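You operate a simulated robot arm through the tools that you are given. There is no shell and no other tool. Be economical: measure what you need, move in short steps, check, and stop when the job is done.

You run a simulated robot arm. Do the job below in one go: nothing can be reset, and whatever is moved stays where it is left.

## Task
Set flow 4, shut the green outlet knob, and press SET once the controller shows STOP.
Fine: open the outlet again after; power and inlet stay on.

The check looks at the end state, three seconds after you hand in, the way a careful person would. Anything else that was tipped, shoved, dropped, spilled or broken makes it a failure.

## Robot
A 6-joint arm with a two-finger parallel gripper, fixed in place. Base frame: the origin is at the foot of the arm, x ahead of it, y to its left, z up; the work surface is at about z = 0.826. Lengths are in m, angles in rad, forces in N, time in s.
With the tool pointing down near the work surface it reaches from about 0.24 to 0.64 m from the base axis. Its first joint turns from -1.152 to 1.152 rad. Payload 2.7 kg.
Tool frame: the origin (TCP) lies between the finger pads and is the grasp point; the fingertips stand 0.023 m ahead of it; z points along the fingers, y is the line along which they close. The gripper opens to 0.094 m. The fingers are 0.038 m wide and 0.01 m thick; the gripper's body (0.054 by 0.096 m) begins 0.039 m behind the TCP.
Orientation is that of the tool frame in the base frame, as a unit quaternion [w, x, y, z]. With the fingers straight down and closing along the base's y, the tool's x points along the base's -x, its y along +y and its z along -z.

## Interface
- The arm moves only by the tool step_arm. Its argument "deltas" is text: rows parted by semicolons, each of 7 numbers parted by spaces: the turn, a rotation vector about the base's x, y, z in rad, then the shift along the base's x, y, z in m, then the opening, from 0 (shut) to 1 (fully open). In form: ax ay az dx dy dz hand; .... A call has 1 to 10 rows; each row shifts and turns the commanded pose from where the row before left it. A row lasts 0.2 s, in which the tool goes at most 0.05 m and 0.15 rad; a call with a longer step from one row to the next is refused whole, and so is a gripper value outside its range. A pose out of reach is approached as far as the arm can. The call stops where the force on the tool passes 70 N (or 10 N more than at its start, if that is more) or the arm is blocked; 0.2 s more then pass. Each finger travels about 0.045 m/s and halts on what it meets, pressing with about 27 N; the grip force reading is that of the motor and also rises with nothing between the fingers. The clock runs only during rows and for 0.2 s after the last one: add rows that do not move to give the fingers time. The reply holds the time, the measured pose of the TCP, the force on the tool along the base axes, the opening and the grip force, in the units named above and with some noise, with the torque about the TCP (base axes, N m) and any sound that the robot's microphone picked up, and new pictures: "pictures" is both (left out), scene, wrist or none.
- Cameras (640 x 400 px; columns grow to the right, rows downward): "scene" is fixed at [0.0669, -0.4256, 1.4357]; the picture's right is [0.79, -0.62, 0.00], its down [-0.28, -0.36, -0.89] and it looks along [0.55, 0.70, -0.45] (base axes); focal length 350 px, centre (320, 200). "wrist" rides on the gripper at [0.086, 0.016, -0.074] in the tool frame; the picture's right is [-0.18, 0.98, 0.00], its down [-0.58, -0.11, -0.81] and it looks along [-0.79, -0.15, 0.59] (tool axes); focal length 243 px, centre (320, 200). There is no depth. A picture from a camera that has moved, and an enlarged one, comes with that camera's place and axes in the base frame and with its lens. The place of the scene camera against the robot may be out by one fixed shift of up to 0.025 m in any direction.
- zoom(camera, box): a new picture of the part [left, top, right, bottom] of that camera's present view, enlarged. No time passes.
- job_done(): hands the job in; it is judged then, once.

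Work in short steps. Places have to be worked out from the pictures, the camera data and where the tool is seen: move nearer, look again, correct. Check each grasp and each placing, and mend what went wrong. You have 120 turns and 200 pictures in all, those below and enlarged ones among them. Open the gripper and draw the arm clear of the work before you hand the job in, unless the task says otherwise; then end with one line.

The tools are called after "Request:" by a JSON object that holds its "api" and its "payload". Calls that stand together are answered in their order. step_arm: Moves the arm, as the interface text tells. Its arguments: {"type":"object","properties":{"deltas":{"type":"string"},"pictures":{"type":"string","enum":["both","scene","wrist","none"]}},"required":["deltas"]} The other tools are called the same way: zoom (camera, box) takes an enlarged picture of a part of a camera's view; job_done () hands the job in.

At the start:

```text
time_s: 0.0
position: [0.3416, 0.1149, 1.1352]
tool_rot: [0.001, 0.0, 1.0, 0.0]
ft_force: [-0.2, -0.2, 0.7]
wrist_torque: [-0.01, 0.0, -0.01]
gripper_width: 0.0939
grip_force: 0.0
```

scene: 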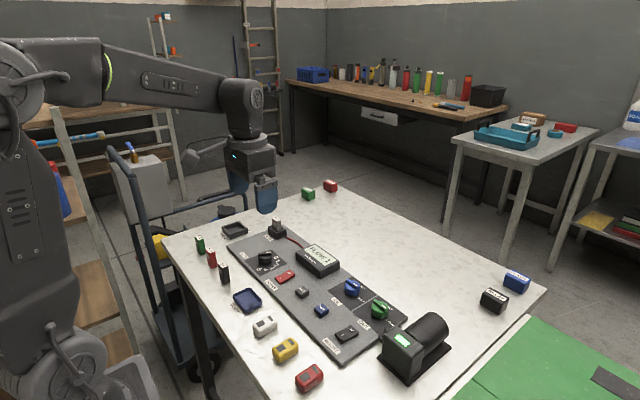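
wrist: 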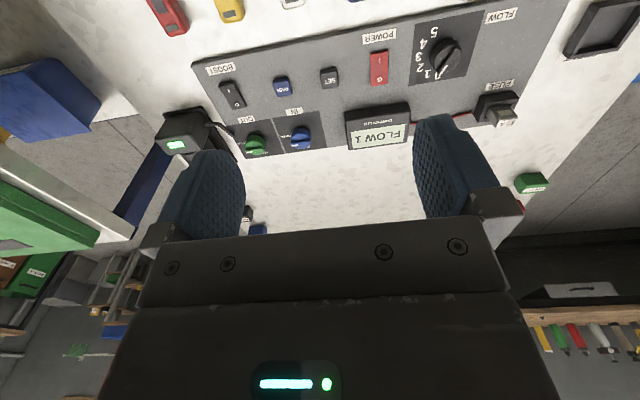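

I'll look closely at the panel from both cameras before moving.

Request:
{"api": "zoom", "payload": {"camera": "scene", "box": [220, 210, 460, 370]}}

Request:
{"api": "zoom", "payload": {"camera": "wrist", "box": [180, 0, 540, 220]}}

```text
2.50 times, centred on (340, 290) of scene
camera zoom: at [0.0669, -0.4256, 1.4357], right [0.79, -0.62, 0.0], down [-0.28, -0.36, -0.89], along [0.55, 0.7, -0.45], focal length 875 px, centre (270, -25)
```

zoom: 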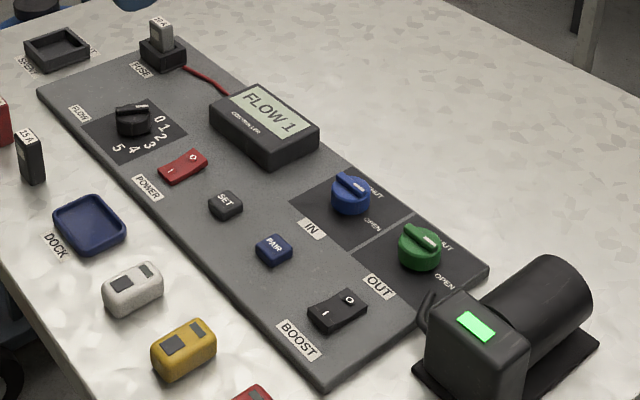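

```text
1.78 times, centred on (360, 110) of wrist
camera zoom: at [0.2553, 0.1303, 1.2092], right [0.18, 0.98, 0.0], down [0.58, -0.11, 0.81], along [0.79, -0.15, -0.59], focal length 431 px, centre (249, 360)
```

zoom: 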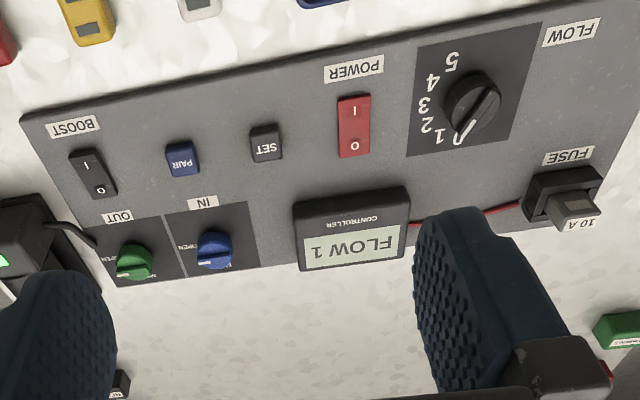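

The dial looks to be near (0.433, 0.270), SET near (0.437, 0.111), and the green knob near (0.534, -0.045). I'll move above the dial for a closer view.

Request:
{"api": "step_arm", "payload": {"deltas": "0 0 0 0.02 0.035 -0.02 1; 0 0 0 0.02 0.035 -0.02 1; 0 0 0 0.02 0.035 -0.02 1; 0 0 0 0.02 0.035 -0.02 1; 0 0 0 0.01 0.015 -0.03 1; 0 0 0 0 0 -0.03 1; 0 0 0 0 0 0 1"}}

```text
time_s: 1.6
position: [0.4319, 0.2694, 0.9971]
tool_rot: [0.0, 0.001, 1.0, 0.0]
ft_force: [0.5, -0.2, -0.1]
wrist_torque: [-0.01, -0.01, 0.01]
gripper_width: 0.094
grip_force: 0.1
camera wrist: at [0.3462, 0.2859, 1.07], right [0.18, 0.98, 0.0], down [0.58, -0.11, 0.81], along [0.79, -0.15, -0.59], focal length 243 px, centre (320, 200)
```

scene: 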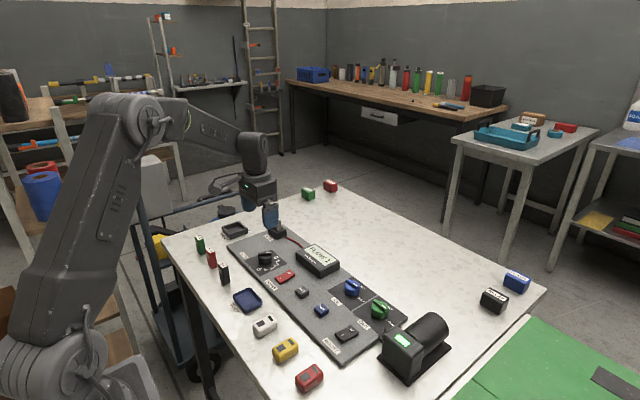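
wrist: 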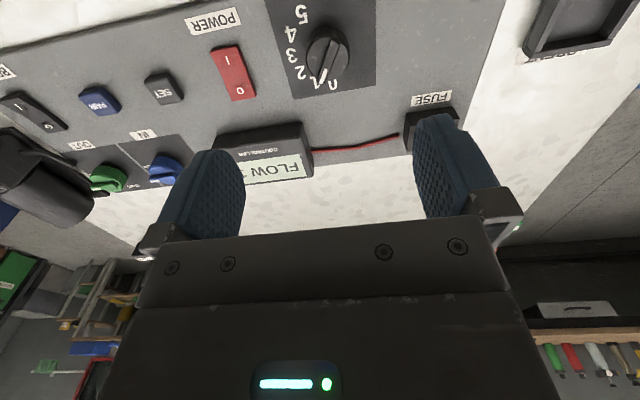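

Zooming in on the dial to read its axis and pointer.

Request:
{"api": "zoom", "payload": {"camera": "wrist", "box": [260, 0, 400, 100]}}

Request:
{"api": "zoom", "payload": {"camera": "scene", "box": [235, 230, 315, 290]}}

```text
4.00 times, centred on (330, 50) of wrist
camera zoom: at [0.3462, 0.2859, 1.07], right [0.18, 0.98, 0.0], down [0.58, -0.11, 0.81], along [0.79, -0.15, -0.59], focal length 970 px, centre (280, 800)
```

zoom: 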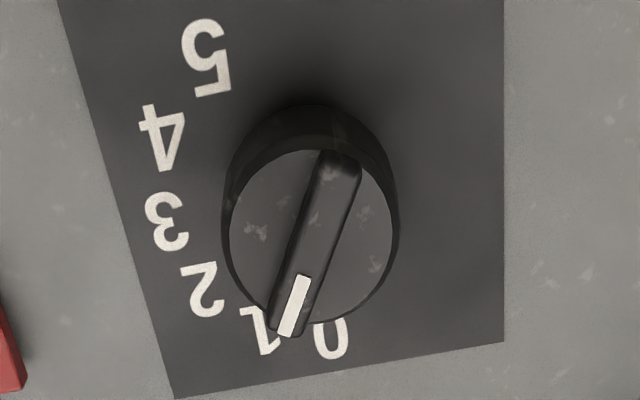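

```text
6.67 times, centred on (275, 260) of scene
camera zoom: at [0.0669, -0.4256, 1.4357], right [0.79, -0.62, 0.0], down [-0.28, -0.36, -0.89], along [0.55, 0.7, -0.45], focal length 2334 px, centre (620, -200)
```

zoom: 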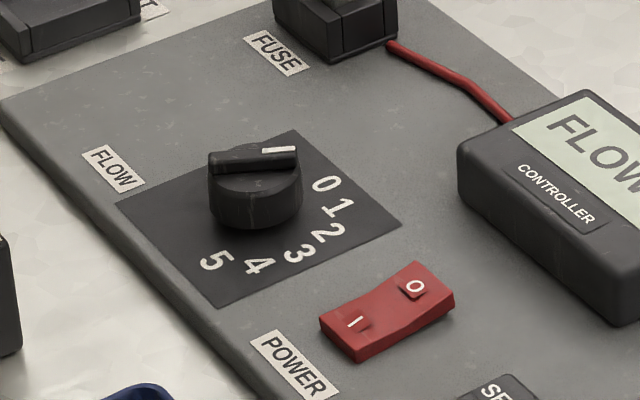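

The dial geometry fits a centre near (0.4395, 0.276) with 30° per step, the pointer at 1 (-30°) and 4 at -120°, so it needs a 90° clockwise turn. I'll pre-rotate +0.75 rad, narrow the gripper and come down partway over the dial.

Request:
{"api": "step_arm", "payload": {"deltas": "0 0 0.15 0.0076 0.0066 -0.02 0.7; 0 0 0.15 0 0 -0.02 0.7; 0 0 0.15 0 0 -0.02 0.7; 0 0 0.15 0 0 -0.02 0.7; 0 0 0.15 0 0 -0.01 0.7; 0 0 0 0 0 0 0.7; 0 0 0 0 0 0 0.7"}}

Request:
{"api": "zoom", "payload": {"camera": "scene", "box": [220, 200, 340, 290]}}

```text
time_s: 3.2
position: [0.4396, 0.2761, 0.9055]
tool_rot: [0.001, -0.367, 0.93, 0.0]
ft_force: [0.3, -0.5, -0.1]
wrist_torque: [-0.02, -0.03, -0.03]
gripper_width: 0.0657
grip_force: 0.1
camera wrist: at [0.3653, 0.2291, 0.98], right [-0.54, 0.84, 0.0], down [0.5, 0.32, 0.81], along [0.68, 0.43, -0.59], focal length 243 px, centre (320, 200)
```

scene: 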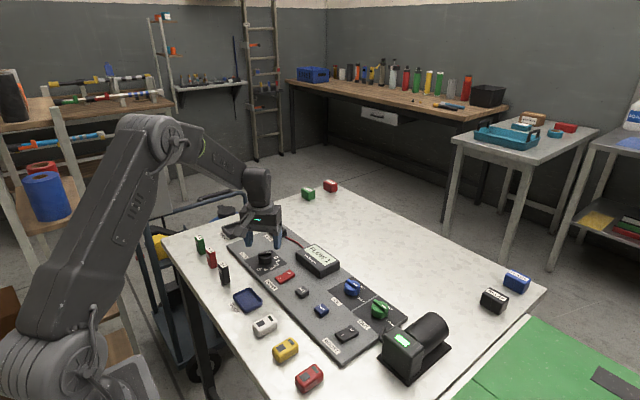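
wrist: 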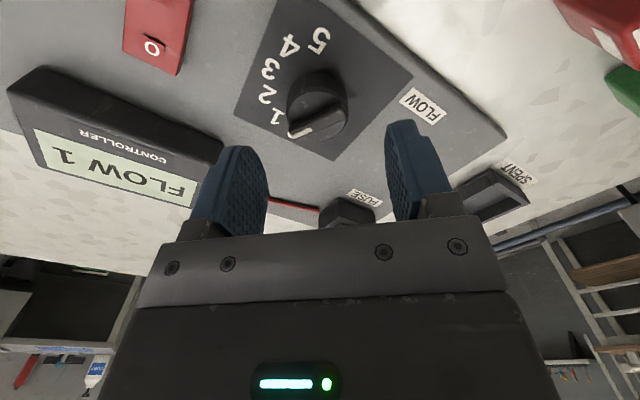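

```text
4.44 times, centred on (280, 245) of scene
camera zoom: at [0.0669, -0.4256, 1.4357], right [0.79, -0.62, 0.0], down [-0.28, -0.36, -0.89], along [0.55, 0.7, -0.45], focal length 1556 px, centre (498, 0)
```

zoom: 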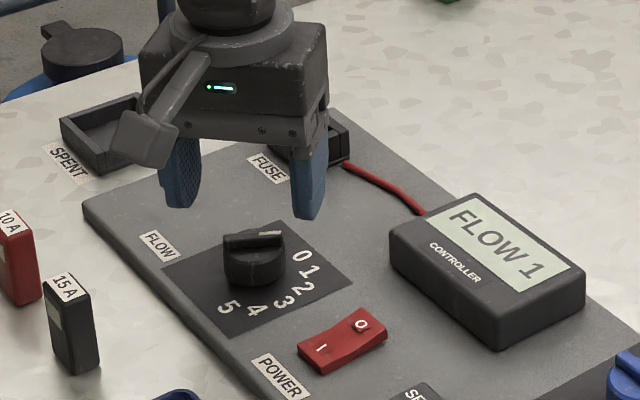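

The fingers straddle the dial. I'll zoom in to refine its centre and top height.

Request:
{"api": "zoom", "payload": {"camera": "wrist", "box": [200, 0, 440, 220]}}

```text
1.82 times, centred on (320, 110) of wrist
camera zoom: at [0.3653, 0.2291, 0.98], right [-0.54, 0.84, 0.0], down [0.5, 0.32, 0.81], along [0.68, 0.43, -0.59], focal length 441 px, centre (320, 364)
```

zoom: 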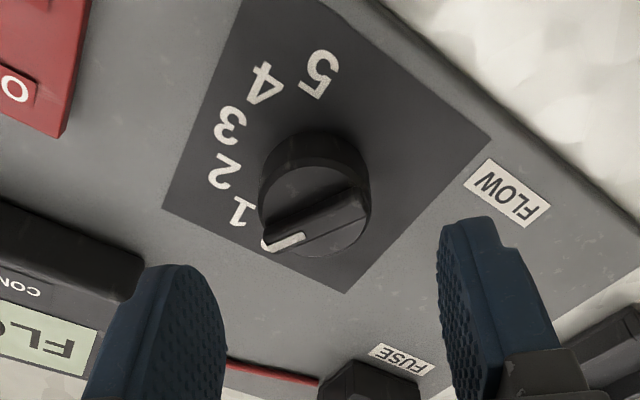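

Centre is about (0.440, 0.275) with the body's top around 0.85. I'll lower until the fingertips are at about 0.844 and close on the body.

Request:
{"api": "step_arm", "payload": {"deltas": "0 0 0 0 -0.001 -0.02 0.7; 0 0 0 0 0 -0.0185 0.7; 0 0 0 0 0 0 0.7; 0 0 0 0 0 0 0.3; 0 0 0 0 0 0 0.3; 0 0 0 0 0 0 0.3; 0 0 0 0 0 0 0.3"}}

Request:
{"api": "zoom", "payload": {"camera": "scene", "box": [220, 200, 340, 290]}}

```text
time_s: 4.8
position: [0.4394, 0.2745, 0.868]
tool_rot: [0.0, -0.367, 0.93, 0.0]
ft_force: [-3.8, 6.1, -0.6]
wrist_torque: [0.0, -0.16, 0.0]
gripper_width: 0.0373
grip_force: 45.3
camera wrist: at [0.3658, 0.2273, 0.9413], right [-0.54, 0.84, 0.0], down [0.5, 0.32, 0.81], along [0.68, 0.43, -0.59], focal length 243 px, centre (320, 200)
```

scene: 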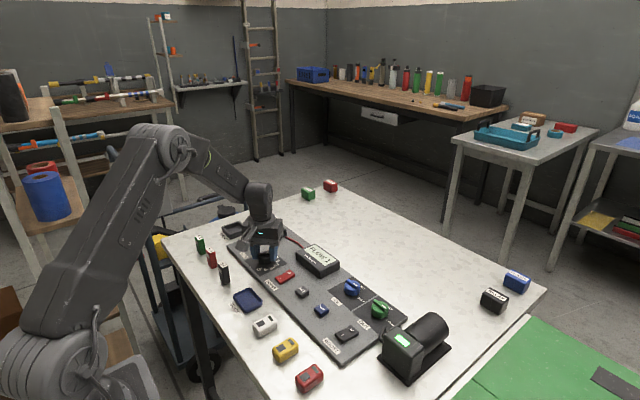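
wrist: 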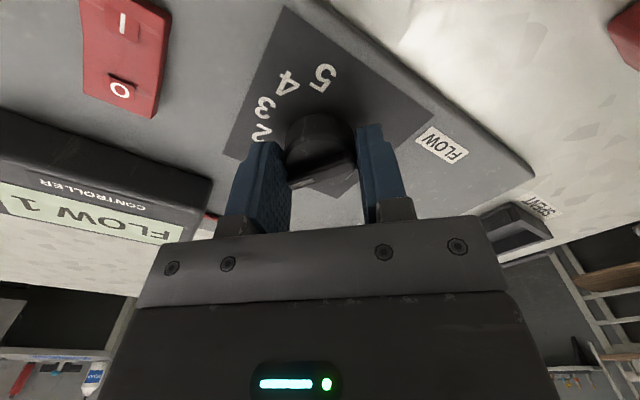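

```text
4.44 times, centred on (280, 245) of scene
camera zoom: at [0.0668, -0.4254, 1.4358], right [0.79, -0.62, 0.0], down [-0.28, -0.36, -0.89], along [0.55, 0.7, -0.45], focal length 1556 px, centre (498, 0)
```

zoom: 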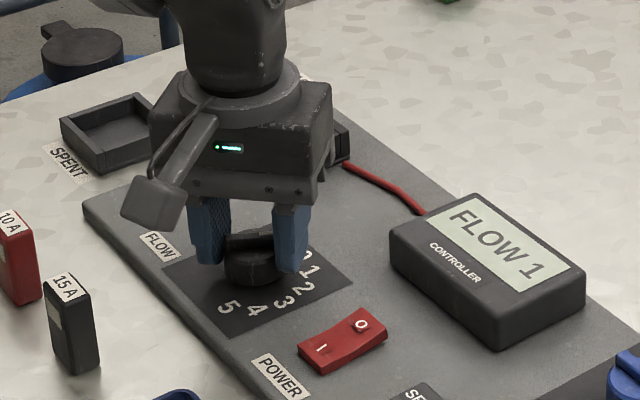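

The body is held (0.037 m). I'll turn it clockwise by about 30° as a test.

Request:
{"api": "step_arm", "payload": {"deltas": "0 0 -0.1309 0 0 0 0.3; 0 0 -0.1309 0 0 0 0.3; 0 0 -0.1309 0 0 0 0.3; 0 0 -0.1309 0 0 0 0.3; 0 0 0 0 0 0 0.3", "pictures": "wrist"}}

Request:
{"api": "zoom", "payload": {"camera": "scene", "box": [220, 200, 340, 290]}}

```text
time_s: 6.0
position: [0.4397, 0.274, 0.8664]
tool_rot: [0.001, -0.113, 0.994, 0.001]
ft_force: [-0.3, 6.6, 5.0]
wrist_torque: [-0.5, 0.75, -0.02]
gripper_width: 0.0377
grip_force: 44.4
camera wrist: at [0.3519, 0.2711, 0.9411], right [-0.04, 1.0, 0.0], down [0.59, 0.02, 0.81], along [0.81, 0.03, -0.59], focal length 243 px, centre (320, 200)
```

wrist: 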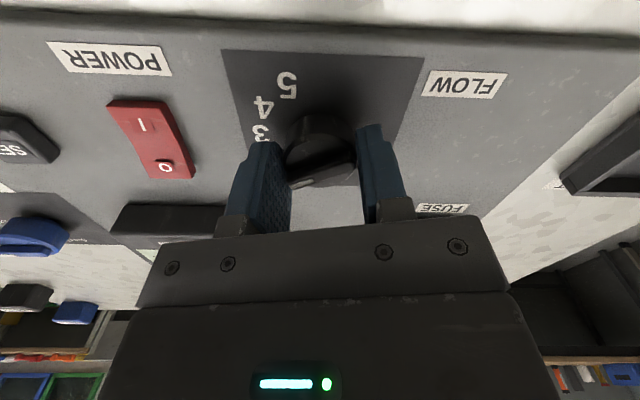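

```text
4.44 times, centred on (280, 245) of scene
camera zoom: at [0.0668, -0.4254, 1.4358], right [0.79, -0.62, 0.0], down [-0.28, -0.36, -0.89], along [0.55, 0.7, -0.45], focal length 1556 px, centre (498, 0)
```

zoom: 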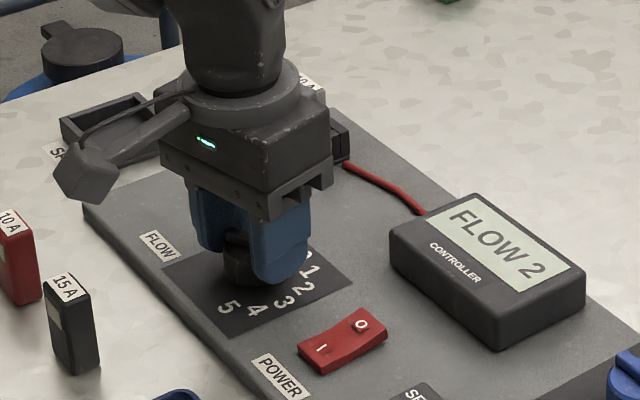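

It now reads FLOW 2, so the turn works. I'll continue another 60° clockwise.

Request:
{"api": "step_arm", "payload": {"deltas": "0 0 -0.1309 0 0 0 0.3; 0 0 -0.1309 0 0 0 0.3; 0 0 -0.1309 0 0 0 0.3; 0 0 -0.1309 0 0 0 0.3; 0 0 -0.1309 0 0 0 0.3; 0 0 -0.1309 0 0 0 0.3; 0 0 -0.1309 0 0 0 0.3; 0 0 -0.1309 0 0 0 0.3; 0 0 0 0 0 0 0.3", "pictures": "wrist"}}

Request:
{"api": "zoom", "payload": {"camera": "scene", "box": [220, 200, 340, 290]}}

```text
time_s: 8.0
position: [0.4385, 0.274, 0.8682]
tool_rot: [0.0, 0.4, 0.916, 0.001]
ft_force: [4.9, 5.1, 10.8]
wrist_torque: [-0.55, -0.56, 0.02]
gripper_width: 0.0375
grip_force: 45.3
camera wrist: at [0.393, 0.3496, 0.9412], right [0.85, 0.53, 0.0], down [0.31, -0.5, 0.81], along [0.43, -0.68, -0.59], focal length 243 px, centre (320, 200)
```

wrist: 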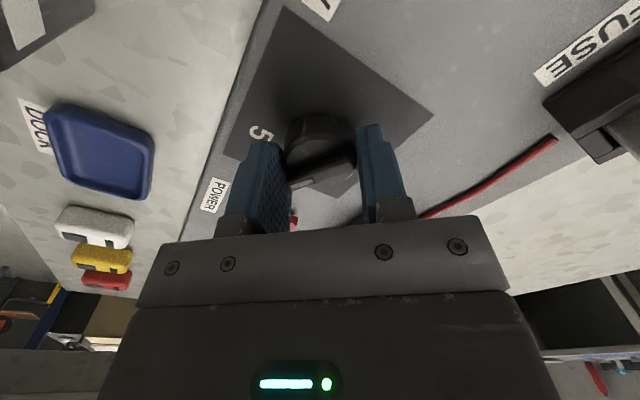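

```text
4.44 times, centred on (280, 245) of scene
camera zoom: at [0.0668, -0.4255, 1.4358], right [0.79, -0.62, 0.0], down [-0.28, -0.36, -0.89], along [0.55, 0.7, -0.45], focal length 1556 px, centre (498, 0)
```

zoom: 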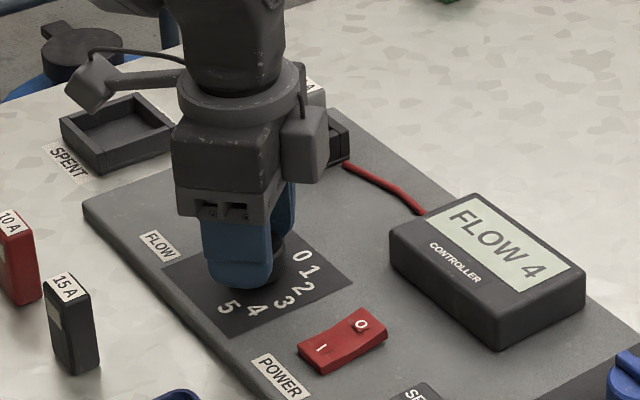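

FLOW 4. I'll release, rise, rotate back and head toward the green knob at a safe height.

Request:
{"api": "step_arm", "payload": {"deltas": "0 0 0 0 0 0 0.7; 0 0 0 0 0 0 0.7; 0 0 0 0 0 0 0.7; 0 0 0 0 0 0.03 0.7; 0 0 0 0 0 0.045 0.7; 0 0 0.15 0 -0.02 0.045 0.7; 0 0 0.15 0.01 -0.045 0 0.7; 0 0 0.15 0.01 -0.045 0 0.7; 0 0 0.15 0.01 -0.045 0 0.7; 0 0 0.15 0.01 -0.045 0 0.7", "pictures": "none"}}

Request:
{"api": "step_arm", "payload": {"deltas": "0 0 0.0723 0.01 -0.045 0 0.7; 0 0 0 0.01 -0.045 0 0.7; 0 0 0 0.01 -0.03 0 0.7; 0 0 0 0.005 0 0 0.7; 0 0 0 0 0 0 0.7"}}

Request:
{"api": "zoom", "payload": {"camera": "scene", "box": [235, 230, 435, 360]}}

Request:
{"api": "zoom", "payload": {"camera": "wrist", "box": [220, 0, 420, 130]}}

```text
time_s: 10.2
position: [0.4795, 0.0725, 0.9843]
tool_rot: [0.0, 0.035, 0.999, -0.001]
ft_force: [0.1, 0.1, -0.7]
wrist_torque: [0.01, -0.01, 0.0]
gripper_width: 0.0658
grip_force: 0.0
```

```text
time_s: 11.4
position: [0.5145, -0.0445, 0.9859]
tool_rot: [0.001, -0.001, 1.0, -0.001]
ft_force: [-0.4, -0.3, 0.7]
wrist_torque: [-0.01, 0.01, 0.01]
gripper_width: 0.0659
grip_force: 0.1
camera wrist: at [0.4289, -0.0284, 1.0603], right [0.18, 0.98, 0.0], down [0.58, -0.11, 0.81], along [0.79, -0.15, -0.59], focal length 243 px, centre (320, 200)
```

scene: 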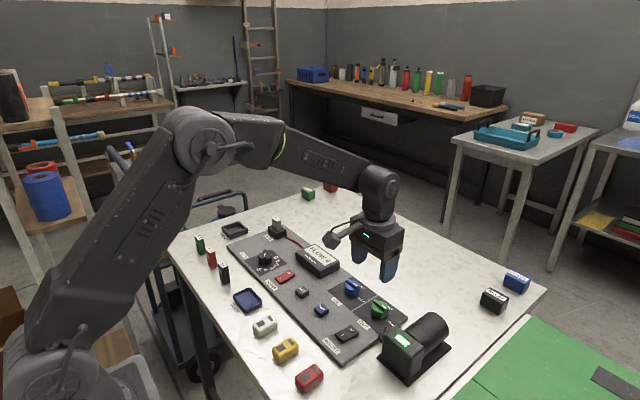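
wrist: 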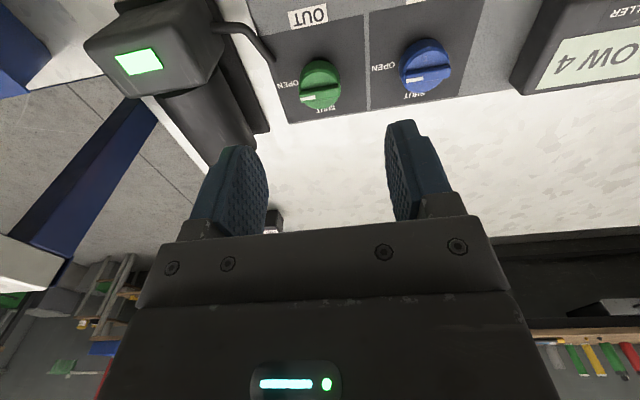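

```text
3.08 times, centred on (335, 295) of scene
camera zoom: at [0.0669, -0.4256, 1.4357], right [0.79, -0.62, 0.0], down [-0.28, -0.36, -0.89], along [0.55, 0.7, -0.45], focal length 1077 px, centre (274, -92)
```

zoom: 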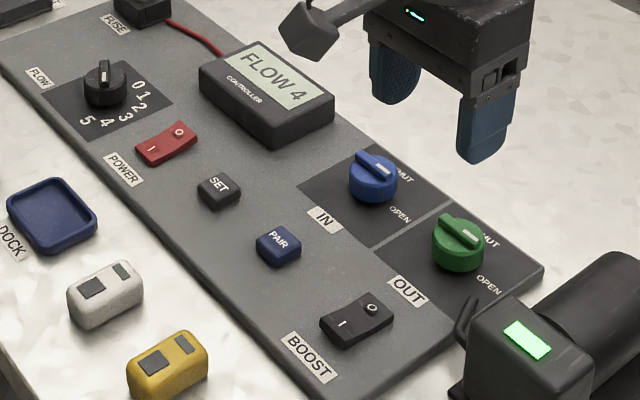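

```text
3.08 times, centred on (320, 65) of wrist
camera zoom: at [0.4289, -0.0284, 1.0603], right [0.18, 0.98, 0.0], down [0.58, -0.11, 0.81], along [0.79, -0.15, -0.59], focal length 746 px, centre (320, 615)
```

zoom: 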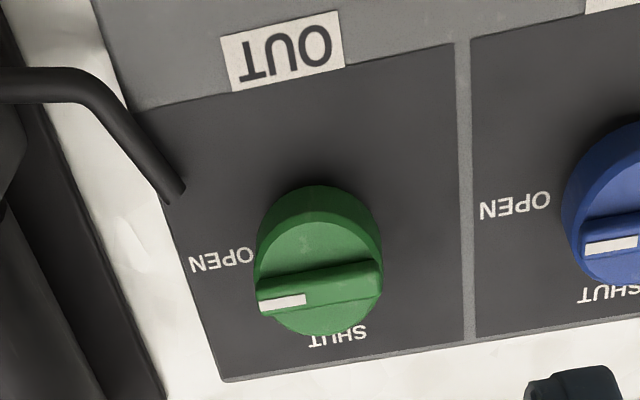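

The green pointer is at OPEN (-y) and SHUT lies toward +x, so shutting is a 90° turn counter-clockwise seen from above. To keep the wrist camera clear of the pump, I'll pre-rotate about -1.5 rad and finish near 0.

Request:
{"api": "step_arm", "payload": {"deltas": "0 0 -0.15 0.0255 -0.0045 0 0.7; 0 0 -0.15 0 0 0 0.7; 0 0 -0.15 0 0 0 0.7; 0 0 -0.15 0 0 0 0.7; 0 0 -0.15 0 0 0 0.7; 0 0 -0.15 0 0 0 0.7; 0 0 -0.15 0 0 -0.02 0.7; 0 0 -0.15 0 0 -0.02 0.7; 0 0 -0.15 0 0 -0.02 0.7; 0 0 -0.15 0 0 -0.02 0.7", "pictures": "wrist"}}

Request:
{"api": "zoom", "payload": {"camera": "scene", "box": [320, 240, 460, 350]}}

Request:
{"api": "zoom", "payload": {"camera": "wrist", "box": [200, 0, 440, 220]}}

```text
time_s: 13.6
position: [0.5392, -0.0506, 0.9057]
tool_rot: [0.0, 0.681, 0.732, 0.0]
ft_force: [0.1, 0.6, -0.6]
wrist_torque: [-0.01, 0.0, 0.01]
gripper_width: 0.0658
grip_force: 0.1
camera wrist: at [0.5502, 0.0368, 0.9798], right [0.99, -0.11, 0.0], down [-0.07, -0.59, 0.81], along [-0.09, -0.8, -0.59], focal length 243 px, centre (320, 200)
```

wrist: 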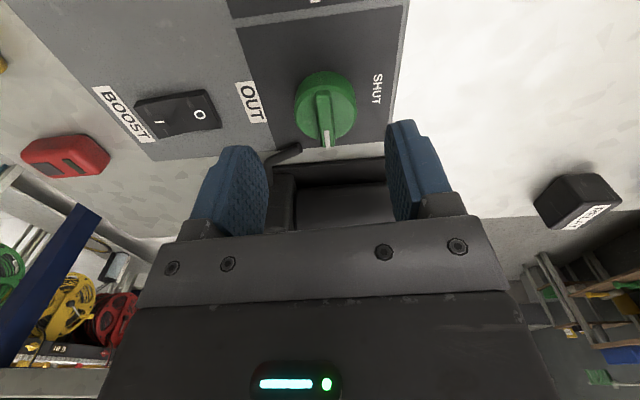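

```text
3.64 times, centred on (390, 295) of scene
camera zoom: at [0.0669, -0.4256, 1.4357], right [0.79, -0.62, 0.0], down [-0.28, -0.36, -0.89], along [0.55, 0.7, -0.45], focal length 1273 px, centre (66, -146)
```

zoom: 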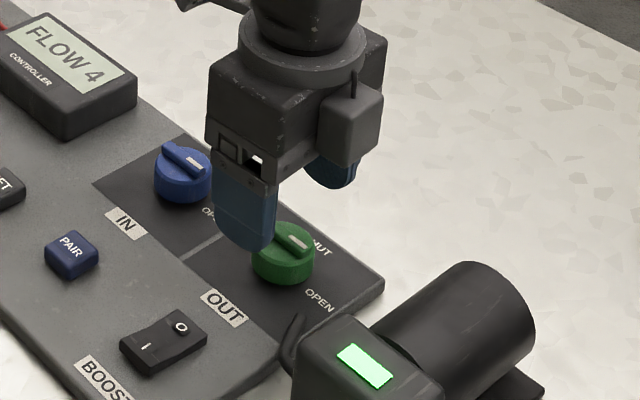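

```text
1.82 times, centred on (320, 110) of wrist
camera zoom: at [0.5502, 0.0368, 0.9798], right [0.99, -0.11, 0.0], down [-0.07, -0.59, 0.81], along [-0.09, -0.8, -0.59], focal length 441 px, centre (320, 364)
```

zoom: 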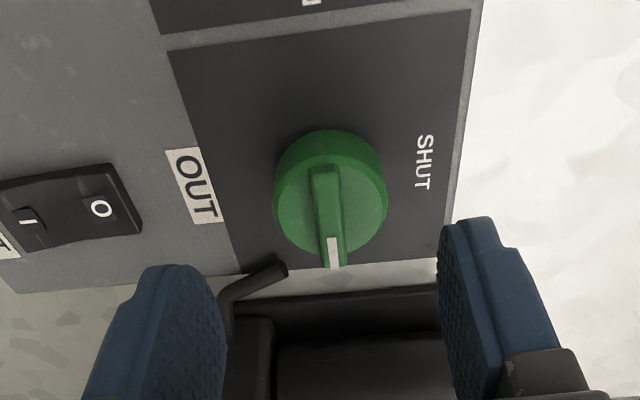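

Refined knob centre is about (0.5435, -0.047). The pump lead enters the panel near (0.52, -0.085), so I'll keep the opening small, then lower and close.

Request:
{"api": "step_arm", "payload": {"deltas": "0 0 0 0.0043 0.0033 0 0.55; 0 0 0 0 0 0 0.55; 0 0 0 0 0 -0.02 0.55; 0 0 0 0 0 -0.018 0.55; 0 0 0 0 0 0 0.55; 0 0 0 0 0 0 0.3; 0 0 0 0 0 0 0.3; 0 0 0 0 0 0 0.3", "pictures": "wrist"}}

Request:
{"api": "zoom", "payload": {"camera": "scene", "box": [290, 230, 450, 350]}}

```text
time_s: 15.4
position: [0.5421, -0.0469, 0.8678]
tool_rot: [0.0, 0.681, 0.733, 0.0]
ft_force: [-2.1, 1.3, -3.0]
wrist_torque: [-0.2, -0.34, 0.02]
gripper_width: 0.0375
grip_force: 45.5
camera wrist: at [0.5531, 0.0404, 0.9419], right [0.99, -0.11, 0.0], down [-0.07, -0.59, 0.81], along [-0.09, -0.8, -0.59], focal length 243 px, centre (320, 200)
```

wrist: 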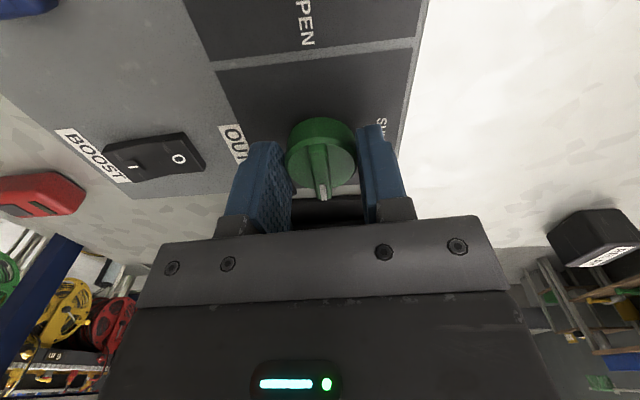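

```text
3.33 times, centred on (370, 290) of scene
camera zoom: at [0.0669, -0.4256, 1.4357], right [0.79, -0.62, 0.0], down [-0.28, -0.36, -0.89], along [0.55, 0.7, -0.45], focal length 1167 px, centre (153, -100)
```

zoom: 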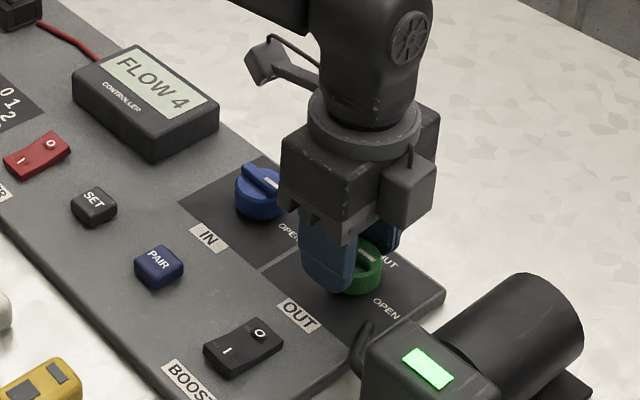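

Gripped cleanly with small forces. Now I'll turn it +90°.

Request:
{"api": "step_arm", "payload": {"deltas": "0 0 0.13 0 0 0 0.3; 0 0 0.13 0 0 0 0.3; 0 0 0.13 0 0 0 0.3; 0 0 0.13 0 0 0 0.3; 0 0 0.13 0 0 0 0.3; 0 0 0.13 0 0 0 0.3", "pictures": "none"}}

Request:
{"api": "step_arm", "payload": {"deltas": "0 0 0.13 0 0 0 0.3; 0 0 0.13 0 0 0 0.3; 0 0 0.13 0 0 0 0.3; 0 0 0.13 0 0 0 0.3; 0 0 0.13 0 0 0 0.3; 0 0 0.13 0 0 0 0.3; 0 0 0 0 0 0 0.3", "pictures": "wrist"}}

Request:
{"api": "zoom", "payload": {"camera": "scene", "box": [290, 230, 450, 350]}}

```text
time_s: 16.8
position: [0.5406, -0.0476, 0.8679]
tool_rot: [-0.003, 0.351, 0.936, -0.001]
ft_force: [-28.1, -15.4, 2.5]
wrist_torque: [-0.75, -0.54, -0.1]
gripper_width: 0.0374
grip_force: 45.0
```

```text
time_s: 18.4
position: [0.5396, -0.0502, 0.8672]
tool_rot: [-0.005, -0.029, 1.0, 0.0]
ft_force: [-29.1, -29.1, 4.0]
wrist_torque: [-0.36, 0.19, -0.06]
gripper_width: 0.0374
grip_force: 45.3
camera wrist: at [0.4543, -0.0392, 0.9428], right [0.13, 0.99, 0.0], down [0.6, -0.07, 0.8], along [0.79, -0.1, -0.6], focal length 243 px, centre (320, 200)
```

wrist: 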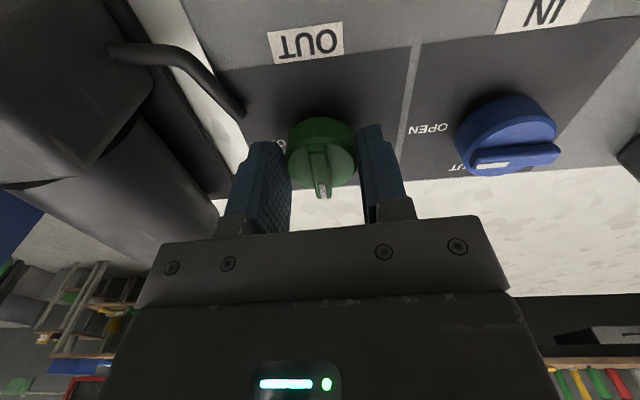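

```text
3.33 times, centred on (370, 290) of scene
camera zoom: at [0.0661, -0.4263, 1.4356], right [0.79, -0.62, 0.0], down [-0.28, -0.35, -0.89], along [0.55, 0.7, -0.45], focal length 1167 px, centre (153, -100)
```

zoom: 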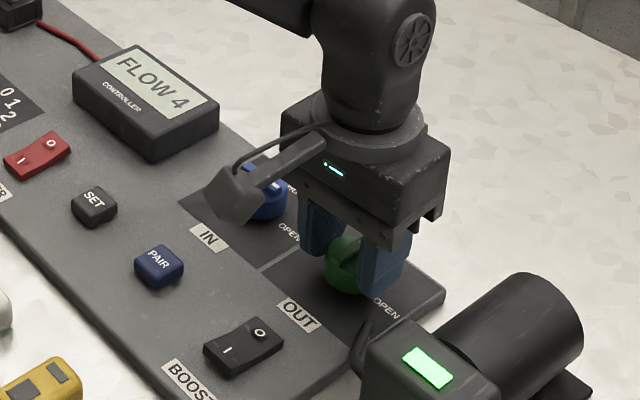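

The pointer now points toward SHUT. A side force shows the true axis is slightly toward -x, -y, so I'll relax the pose that way, release slightly and look.

Request:
{"api": "step_arm", "payload": {"deltas": "0 0 0 -0.002 -0.0015 0 0.3; 0 0 0 -0.002 -0.0015 0 0.3; 0 0 0 0 0 0 0.49; 0 0 0 0 0 0 0.49; 0 0 0 0 0 0.02 0.49; 0 0 0 0 0 0.03 0.49; 0 0 0 0 0 0.04 0.49", "pictures": "wrist"}}

Request:
{"api": "zoom", "payload": {"camera": "scene", "box": [260, 220, 450, 360]}}

Request:
{"api": "zoom", "payload": {"camera": "wrist", "box": [200, 0, 440, 160]}}

```text
time_s: 20.0
position: [0.5403, -0.0483, 0.9586]
tool_rot: [0.0, -0.032, 1.0, 0.0]
ft_force: [-0.7, -0.9, 0.3]
wrist_torque: [-0.01, -0.01, 0.03]
gripper_width: 0.046
grip_force: 0.0
camera wrist: at [0.4526, -0.0376, 1.0321], right [0.12, 0.99, 0.0], down [0.59, -0.07, 0.81], along [0.8, -0.1, -0.59], focal length 243 px, centre (320, 200)
```

wrist: 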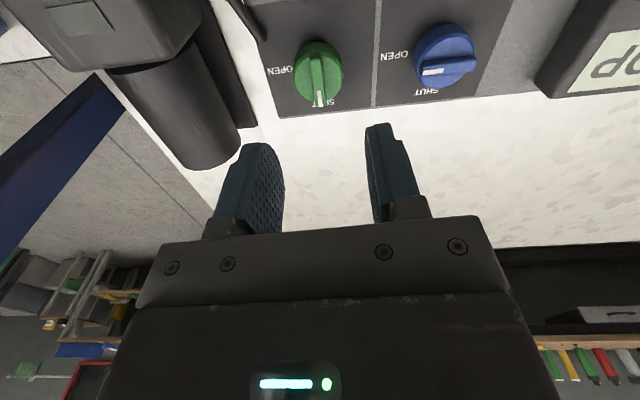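

```text
2.86 times, centred on (355, 290) of scene
camera zoom: at [0.0669, -0.4256, 1.4357], right [0.79, -0.62, 0.0], down [-0.28, -0.36, -0.89], along [0.55, 0.7, -0.45], focal length 1000 px, centre (220, -57)
```

zoom: 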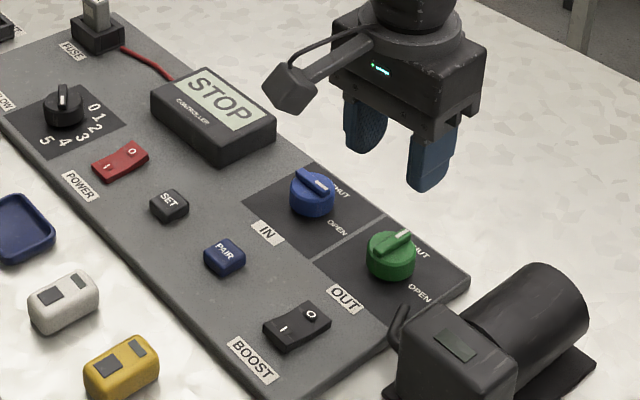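

```text
2.50 times, centred on (320, 80) of wrist
camera zoom: at [0.4526, -0.0376, 1.0321], right [0.12, 0.99, 0.0], down [0.59, -0.07, 0.81], along [0.8, -0.1, -0.59], focal length 606 px, centre (320, 500)
```

zoom: 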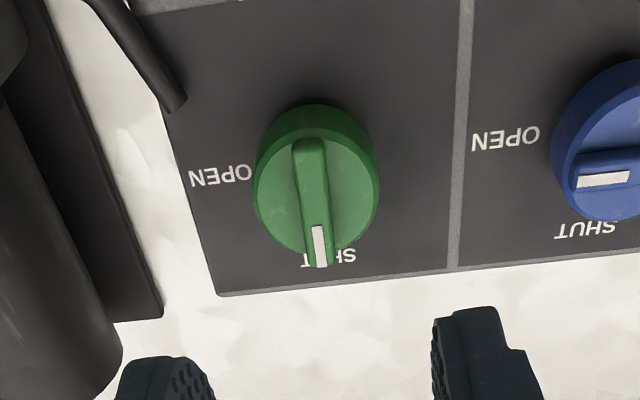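

The controller shows STOP and the outlet points to SHUT. I'll close the fingers and move above SET, staying at z≈0.95.

Request:
{"api": "step_arm", "payload": {"deltas": "0 0 -0.03 -0.02 0.03 0 0; 0 0 -0.034 -0.02 0.03 0 0; 0 0 0 -0.02 0.03 0 0; 0 0 0 -0.02 0.03 0 0; 0 0 0 -0.02 0.03 -0.015 0; 0 0 0 -0.003 0.009 -0.02 0; 0 0 0 0 0 0 0", "pictures": "both"}}

Request:
{"api": "zoom", "payload": {"camera": "scene", "box": [250, 220, 410, 340]}}

Request:
{"api": "zoom", "payload": {"camera": "wrist", "box": [200, 0, 440, 200]}}

```text
time_s: 21.6
position: [0.4363, 0.1114, 0.9244]
tool_rot: [0.0, 0.001, 1.0, -0.001]
ft_force: [-0.1, 0.8, 0.6]
wrist_torque: [0.01, 0.01, -0.01]
gripper_width: 0.0
grip_force: 27.4
camera wrist: at [0.3503, 0.1268, 0.9979], right [0.19, 0.98, 0.0], down [0.58, -0.11, 0.81], along [0.79, -0.15, -0.59], focal length 243 px, centre (320, 200)
```

scene: 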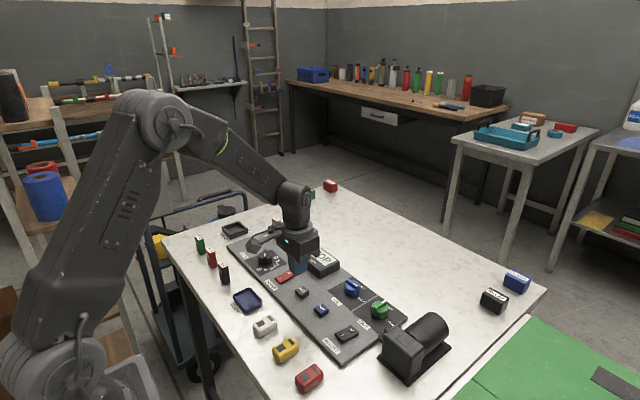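
wrist: 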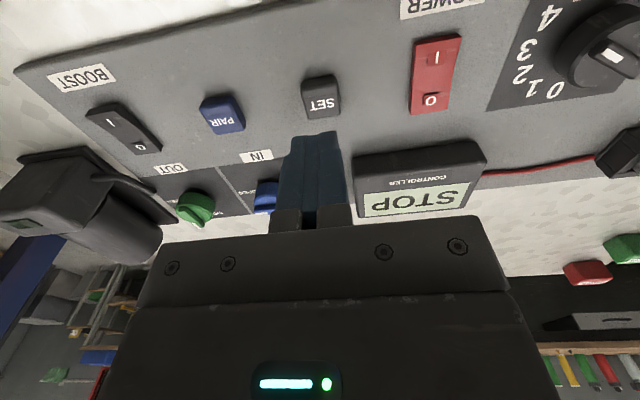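

```text
3.33 times, centred on (330, 280) of scene
camera zoom: at [0.0669, -0.4256, 1.4357], right [0.79, -0.62, 0.0], down [-0.28, -0.36, -0.89], along [0.55, 0.7, -0.45], focal length 1167 px, centre (287, -67)
```

zoom: 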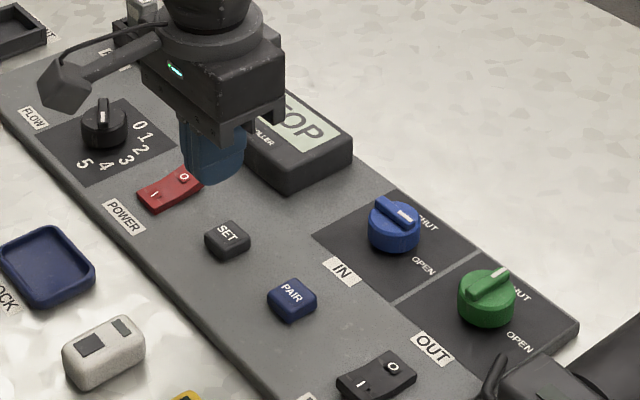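

```text
2.00 times, centred on (320, 100) of wrist
camera zoom: at [0.3503, 0.1268, 0.9979], right [0.19, 0.98, 0.0], down [0.58, -0.11, 0.81], along [0.79, -0.15, -0.59], focal length 485 px, centre (320, 400)
```

zoom: 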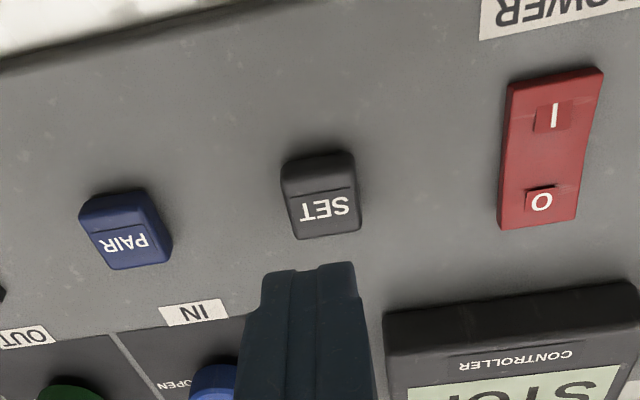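

SET's top is near (0.445, 0.111, ~0.85). I'll shift +x by 0.008 and descend to just above it, then press slowly.

Request:
{"api": "step_arm", "payload": {"deltas": "0 0 0 0.008 0 -0.02 0; 0 0 0 0 0 -0.02 0; 0 0 0 0 0 -0.004 0; 0 0 0 0 0 0 0", "pictures": "none"}}

Request:
{"api": "zoom", "payload": {"camera": "scene", "box": [250, 220, 370, 310]}}

Request:
{"api": "zoom", "payload": {"camera": "wrist", "box": [220, 40, 420, 240]}}

```text
time_s: 22.6
position: [0.4426, 0.1098, 0.8788]
tool_rot: [0.0, 0.001, 1.0, 0.0]
ft_force: [-0.5, 0.7, -0.1]
wrist_torque: [-0.01, -0.01, 0.02]
gripper_width: 0.0
grip_force: 27.3
```

```text
4.44 times, centred on (310, 265) of scene
camera zoom: at [0.0669, -0.4256, 1.4357], right [0.79, -0.62, 0.0], down [-0.28, -0.36, -0.89], along [0.55, 0.7, -0.45], focal length 1556 px, centre (364, -89)
```

zoom: 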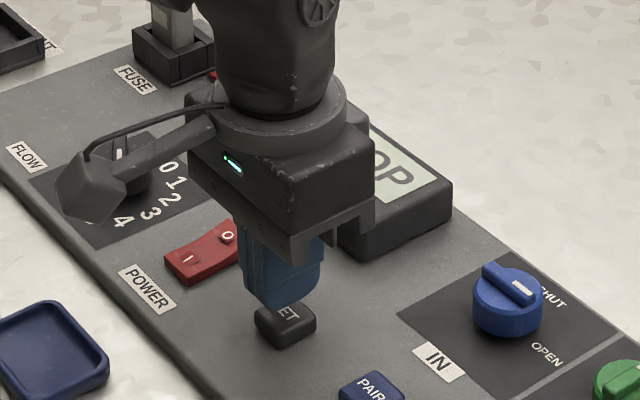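

```text
2.00 times, centred on (320, 140) of wrist
camera zoom: at [0.3579, 0.1264, 0.9532], right [0.19, 0.98, 0.0], down [0.58, -0.11, 0.81], along [0.79, -0.15, -0.59], focal length 485 px, centre (320, 320)
```

zoom: 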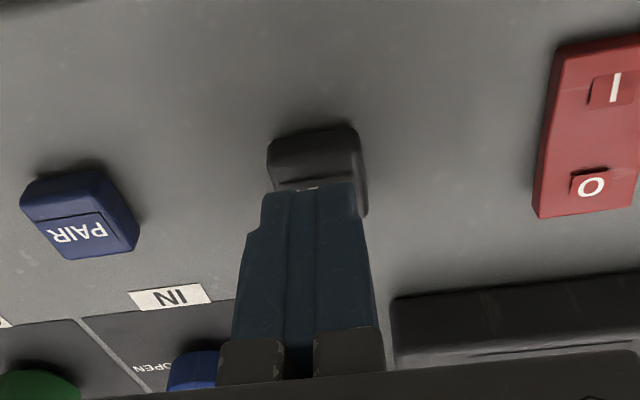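

The fingertips are right over SET. I'll press down in small steps and watch the force.

Request:
{"api": "step_arm", "payload": {"deltas": "0 0 0 0 0 -0.003 0; 0 0 0 0 0 -0.003 0; 0 0 0 0 0 -0.002 0", "pictures": "none"}}

Request:
{"api": "zoom", "payload": {"camera": "scene", "box": [250, 220, 370, 310]}}

```text
time_s: 23.4
position: [0.4441, 0.1103, 0.8714]
tool_rot: [0.0, 0.001, 1.0, 0.001]
ft_force: [0.7, 0.1, -0.2]
wrist_torque: [-0.04, 0.04, -0.01]
gripper_width: 0.0001
grip_force: 27.0
```

```text
4.44 times, centred on (310, 265) of scene
camera zoom: at [0.0669, -0.4256, 1.4357], right [0.79, -0.62, 0.0], down [-0.28, -0.36, -0.89], along [0.55, 0.7, -0.45], focal length 1556 px, centre (364, -89)
```

zoom: 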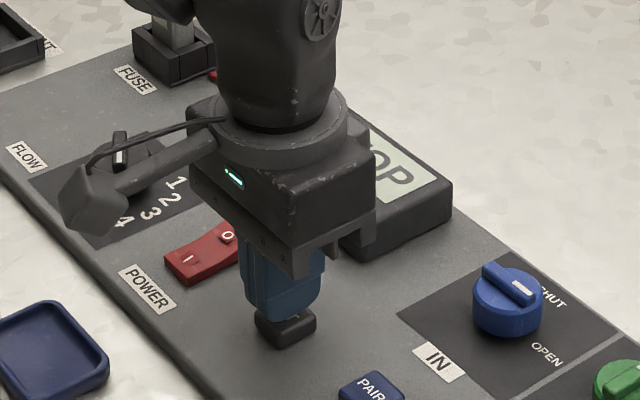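

No contact yet (tip about 0.848), so I'll continue down.

Request:
{"api": "step_arm", "payload": {"deltas": "0 0 0 0 0 -0.002 0; 0 0 0 0 0 -0.002 0", "pictures": "none"}}

Request:
{"api": "zoom", "payload": {"camera": "scene", "box": [250, 220, 370, 310]}}

```text
time_s: 24.0
position: [0.4436, 0.1109, 0.8684]
tool_rot: [0.0, 0.001, 1.0, -0.001]
ft_force: [0.2, -0.4, 0.6]
wrist_torque: [0.01, 0.01, 0.03]
gripper_width: 0.0
grip_force: 26.3
```

```text
4.44 times, centred on (310, 265) of scene
camera zoom: at [0.0669, -0.4256, 1.4357], right [0.79, -0.62, 0.0], down [-0.28, -0.36, -0.89], along [0.55, 0.7, -0.45], focal length 1556 px, centre (364, -89)
```

zoom: 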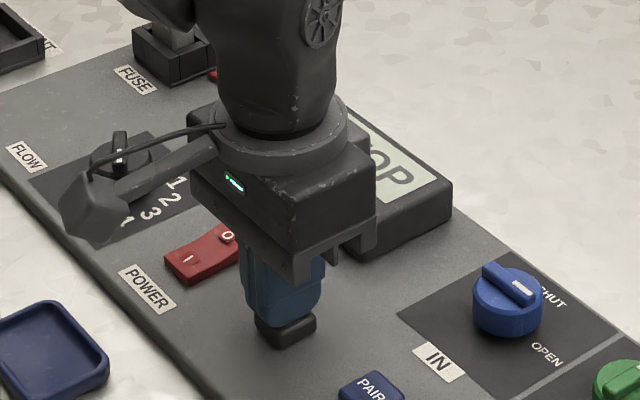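

Still no force, so a few more small steps.

Request:
{"api": "step_arm", "payload": {"deltas": "0 0 0 0 0 -0.0015 0; 0 0 0 0 0 -0.0015 0; 0 0 0 0 0 0 0", "pictures": "none"}}

Request:
{"api": "zoom", "payload": {"camera": "scene", "box": [250, 220, 370, 310]}}

Request:
{"api": "zoom", "payload": {"camera": "wrist", "box": [220, 40, 540, 240]}}

```text
time_s: 24.8
position: [0.4445, 0.1088, 0.8654]
tool_rot: [0.0, 0.0, 1.0, 0.0]
ft_force: [-0.7, 0.5, 1.5]
wrist_torque: [0.04, -0.02, -0.01]
gripper_width: 0.0
grip_force: 27.0
heard: click
```

```text
4.44 times, centred on (310, 265) of scene
camera zoom: at [0.0668, -0.4256, 1.4357], right [0.79, -0.62, 0.0], down [-0.28, -0.36, -0.89], along [0.55, 0.7, -0.45], focal length 1556 px, centre (364, -89)
```

zoom: 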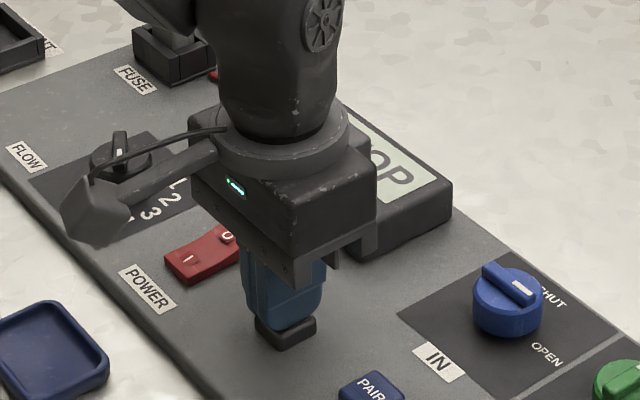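

```text
2.00 times, centred on (380, 140) of wrist
camera zoom: at [0.3588, 0.1261, 0.939], right [0.19, 0.98, 0.0], down [0.58, -0.11, 0.81], along [0.79, -0.15, -0.59], focal length 485 px, centre (200, 320)
```

zoom: 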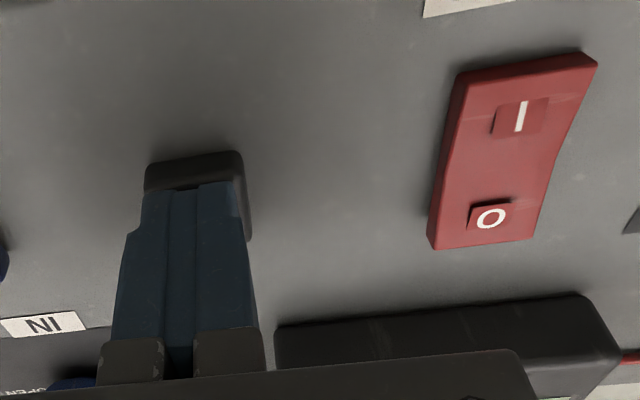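

A click was heard at only 1.5 N. I'll rise off SET and check the display.

Request:
{"api": "step_arm", "payload": {"deltas": "0 0 0 0 0 0.02 0; 0 0 0 0 0 0.03 0; 0 0 0 0 0 0.04 0; 0 0 0 0.02 -0.03 0 0.3; 0 0 0 0.02 -0.03 0 0.55; 0 0 0 0.02 -0.03 0 0.55; 0 0 0 0.02 -0.03 0 0.55; 0 0 0 0.016 -0.04 0 0.55", "pictures": "wrist"}}

Request:
{"api": "zoom", "payload": {"camera": "scene", "box": [230, 220, 430, 350]}}

```text
time_s: 26.6
position: [0.5408, -0.0503, 0.954]
tool_rot: [-0.001, 0.0, 1.0, 0.001]
ft_force: [-0.5, 0.1, 0.4]
wrist_torque: [-0.02, -0.01, 0.01]
gripper_width: 0.0518
grip_force: 0.0
camera wrist: at [0.4549, -0.0347, 1.0277], right [0.19, 0.98, 0.0], down [0.58, -0.11, 0.81], along [0.79, -0.15, -0.59], focal length 243 px, centre (320, 200)
```

wrist: 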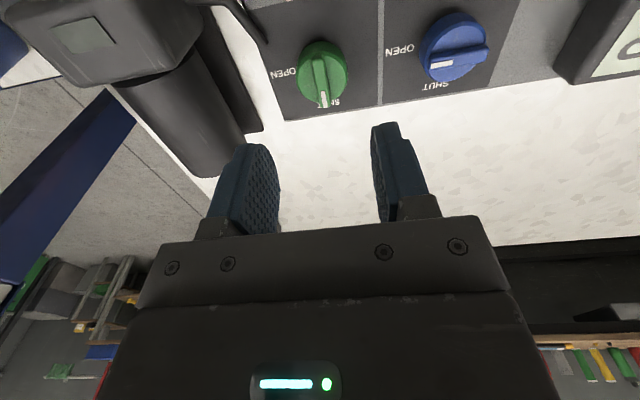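

```text
3.08 times, centred on (330, 285) of scene
camera zoom: at [0.0669, -0.4256, 1.4357], right [0.79, -0.62, 0.0], down [-0.28, -0.36, -0.89], along [0.55, 0.7, -0.45], focal length 1077 px, centre (289, -62)
```

zoom: 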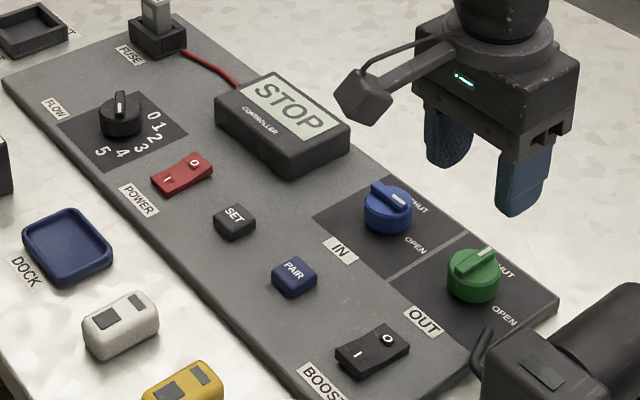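

A closer look at the display, for any sign that SET registered.

Request:
{"api": "step_arm", "payload": {"deltas": "0 0 0 0 0 0 0.55; 0 0 0 0 0 0 0.55; 0 0 0 0 0 0 0.55; 0 0 0 0 0 0 0.55; 0 0 0 0 0 0 0.55", "pictures": "none"}}

Request:
{"api": "zoom", "payload": {"camera": "scene", "box": [285, 230, 355, 285]}}

Request:
{"api": "zoom", "payload": {"camera": "wrist", "box": [200, 0, 440, 160]}}

```text
time_s: 27.8
position: [0.5411, -0.0504, 0.9544]
tool_rot: [0.001, 0.001, 1.0, 0.0]
ft_force: [0.0, 0.7, -0.4]
wrist_torque: [0.01, 0.0, 0.03]
gripper_width: 0.0518
grip_force: 0.0
```

```text
7.27 times, centred on (320, 258) of scene
camera zoom: at [0.0669, -0.4256, 1.4357], right [0.79, -0.62, 0.0], down [-0.28, -0.36, -0.89], along [0.55, 0.7, -0.45], focal length 2546 px, centre (320, -218)
```

zoom: 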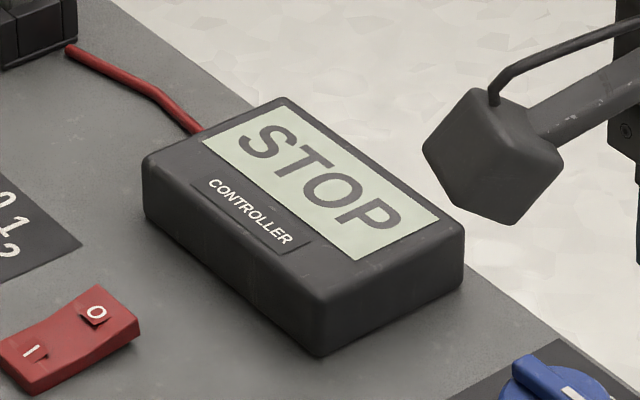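

```text
2.50 times, centred on (320, 80) of wrist
camera zoom: at [0.4548, -0.0341, 1.0278], right [0.19, 0.98, 0.0], down [0.58, -0.11, 0.81], along [0.79, -0.15, -0.59], focal length 606 px, centre (320, 500)
```

zoom: 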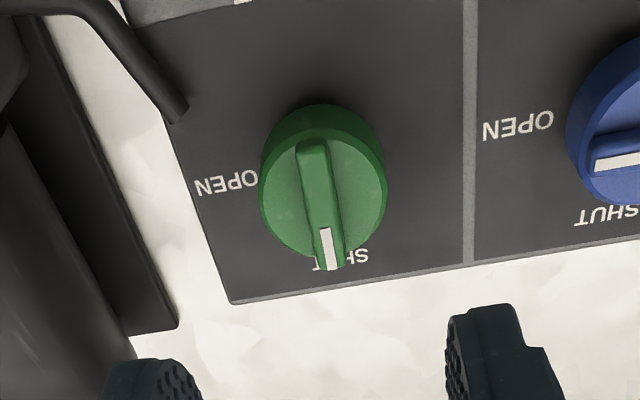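

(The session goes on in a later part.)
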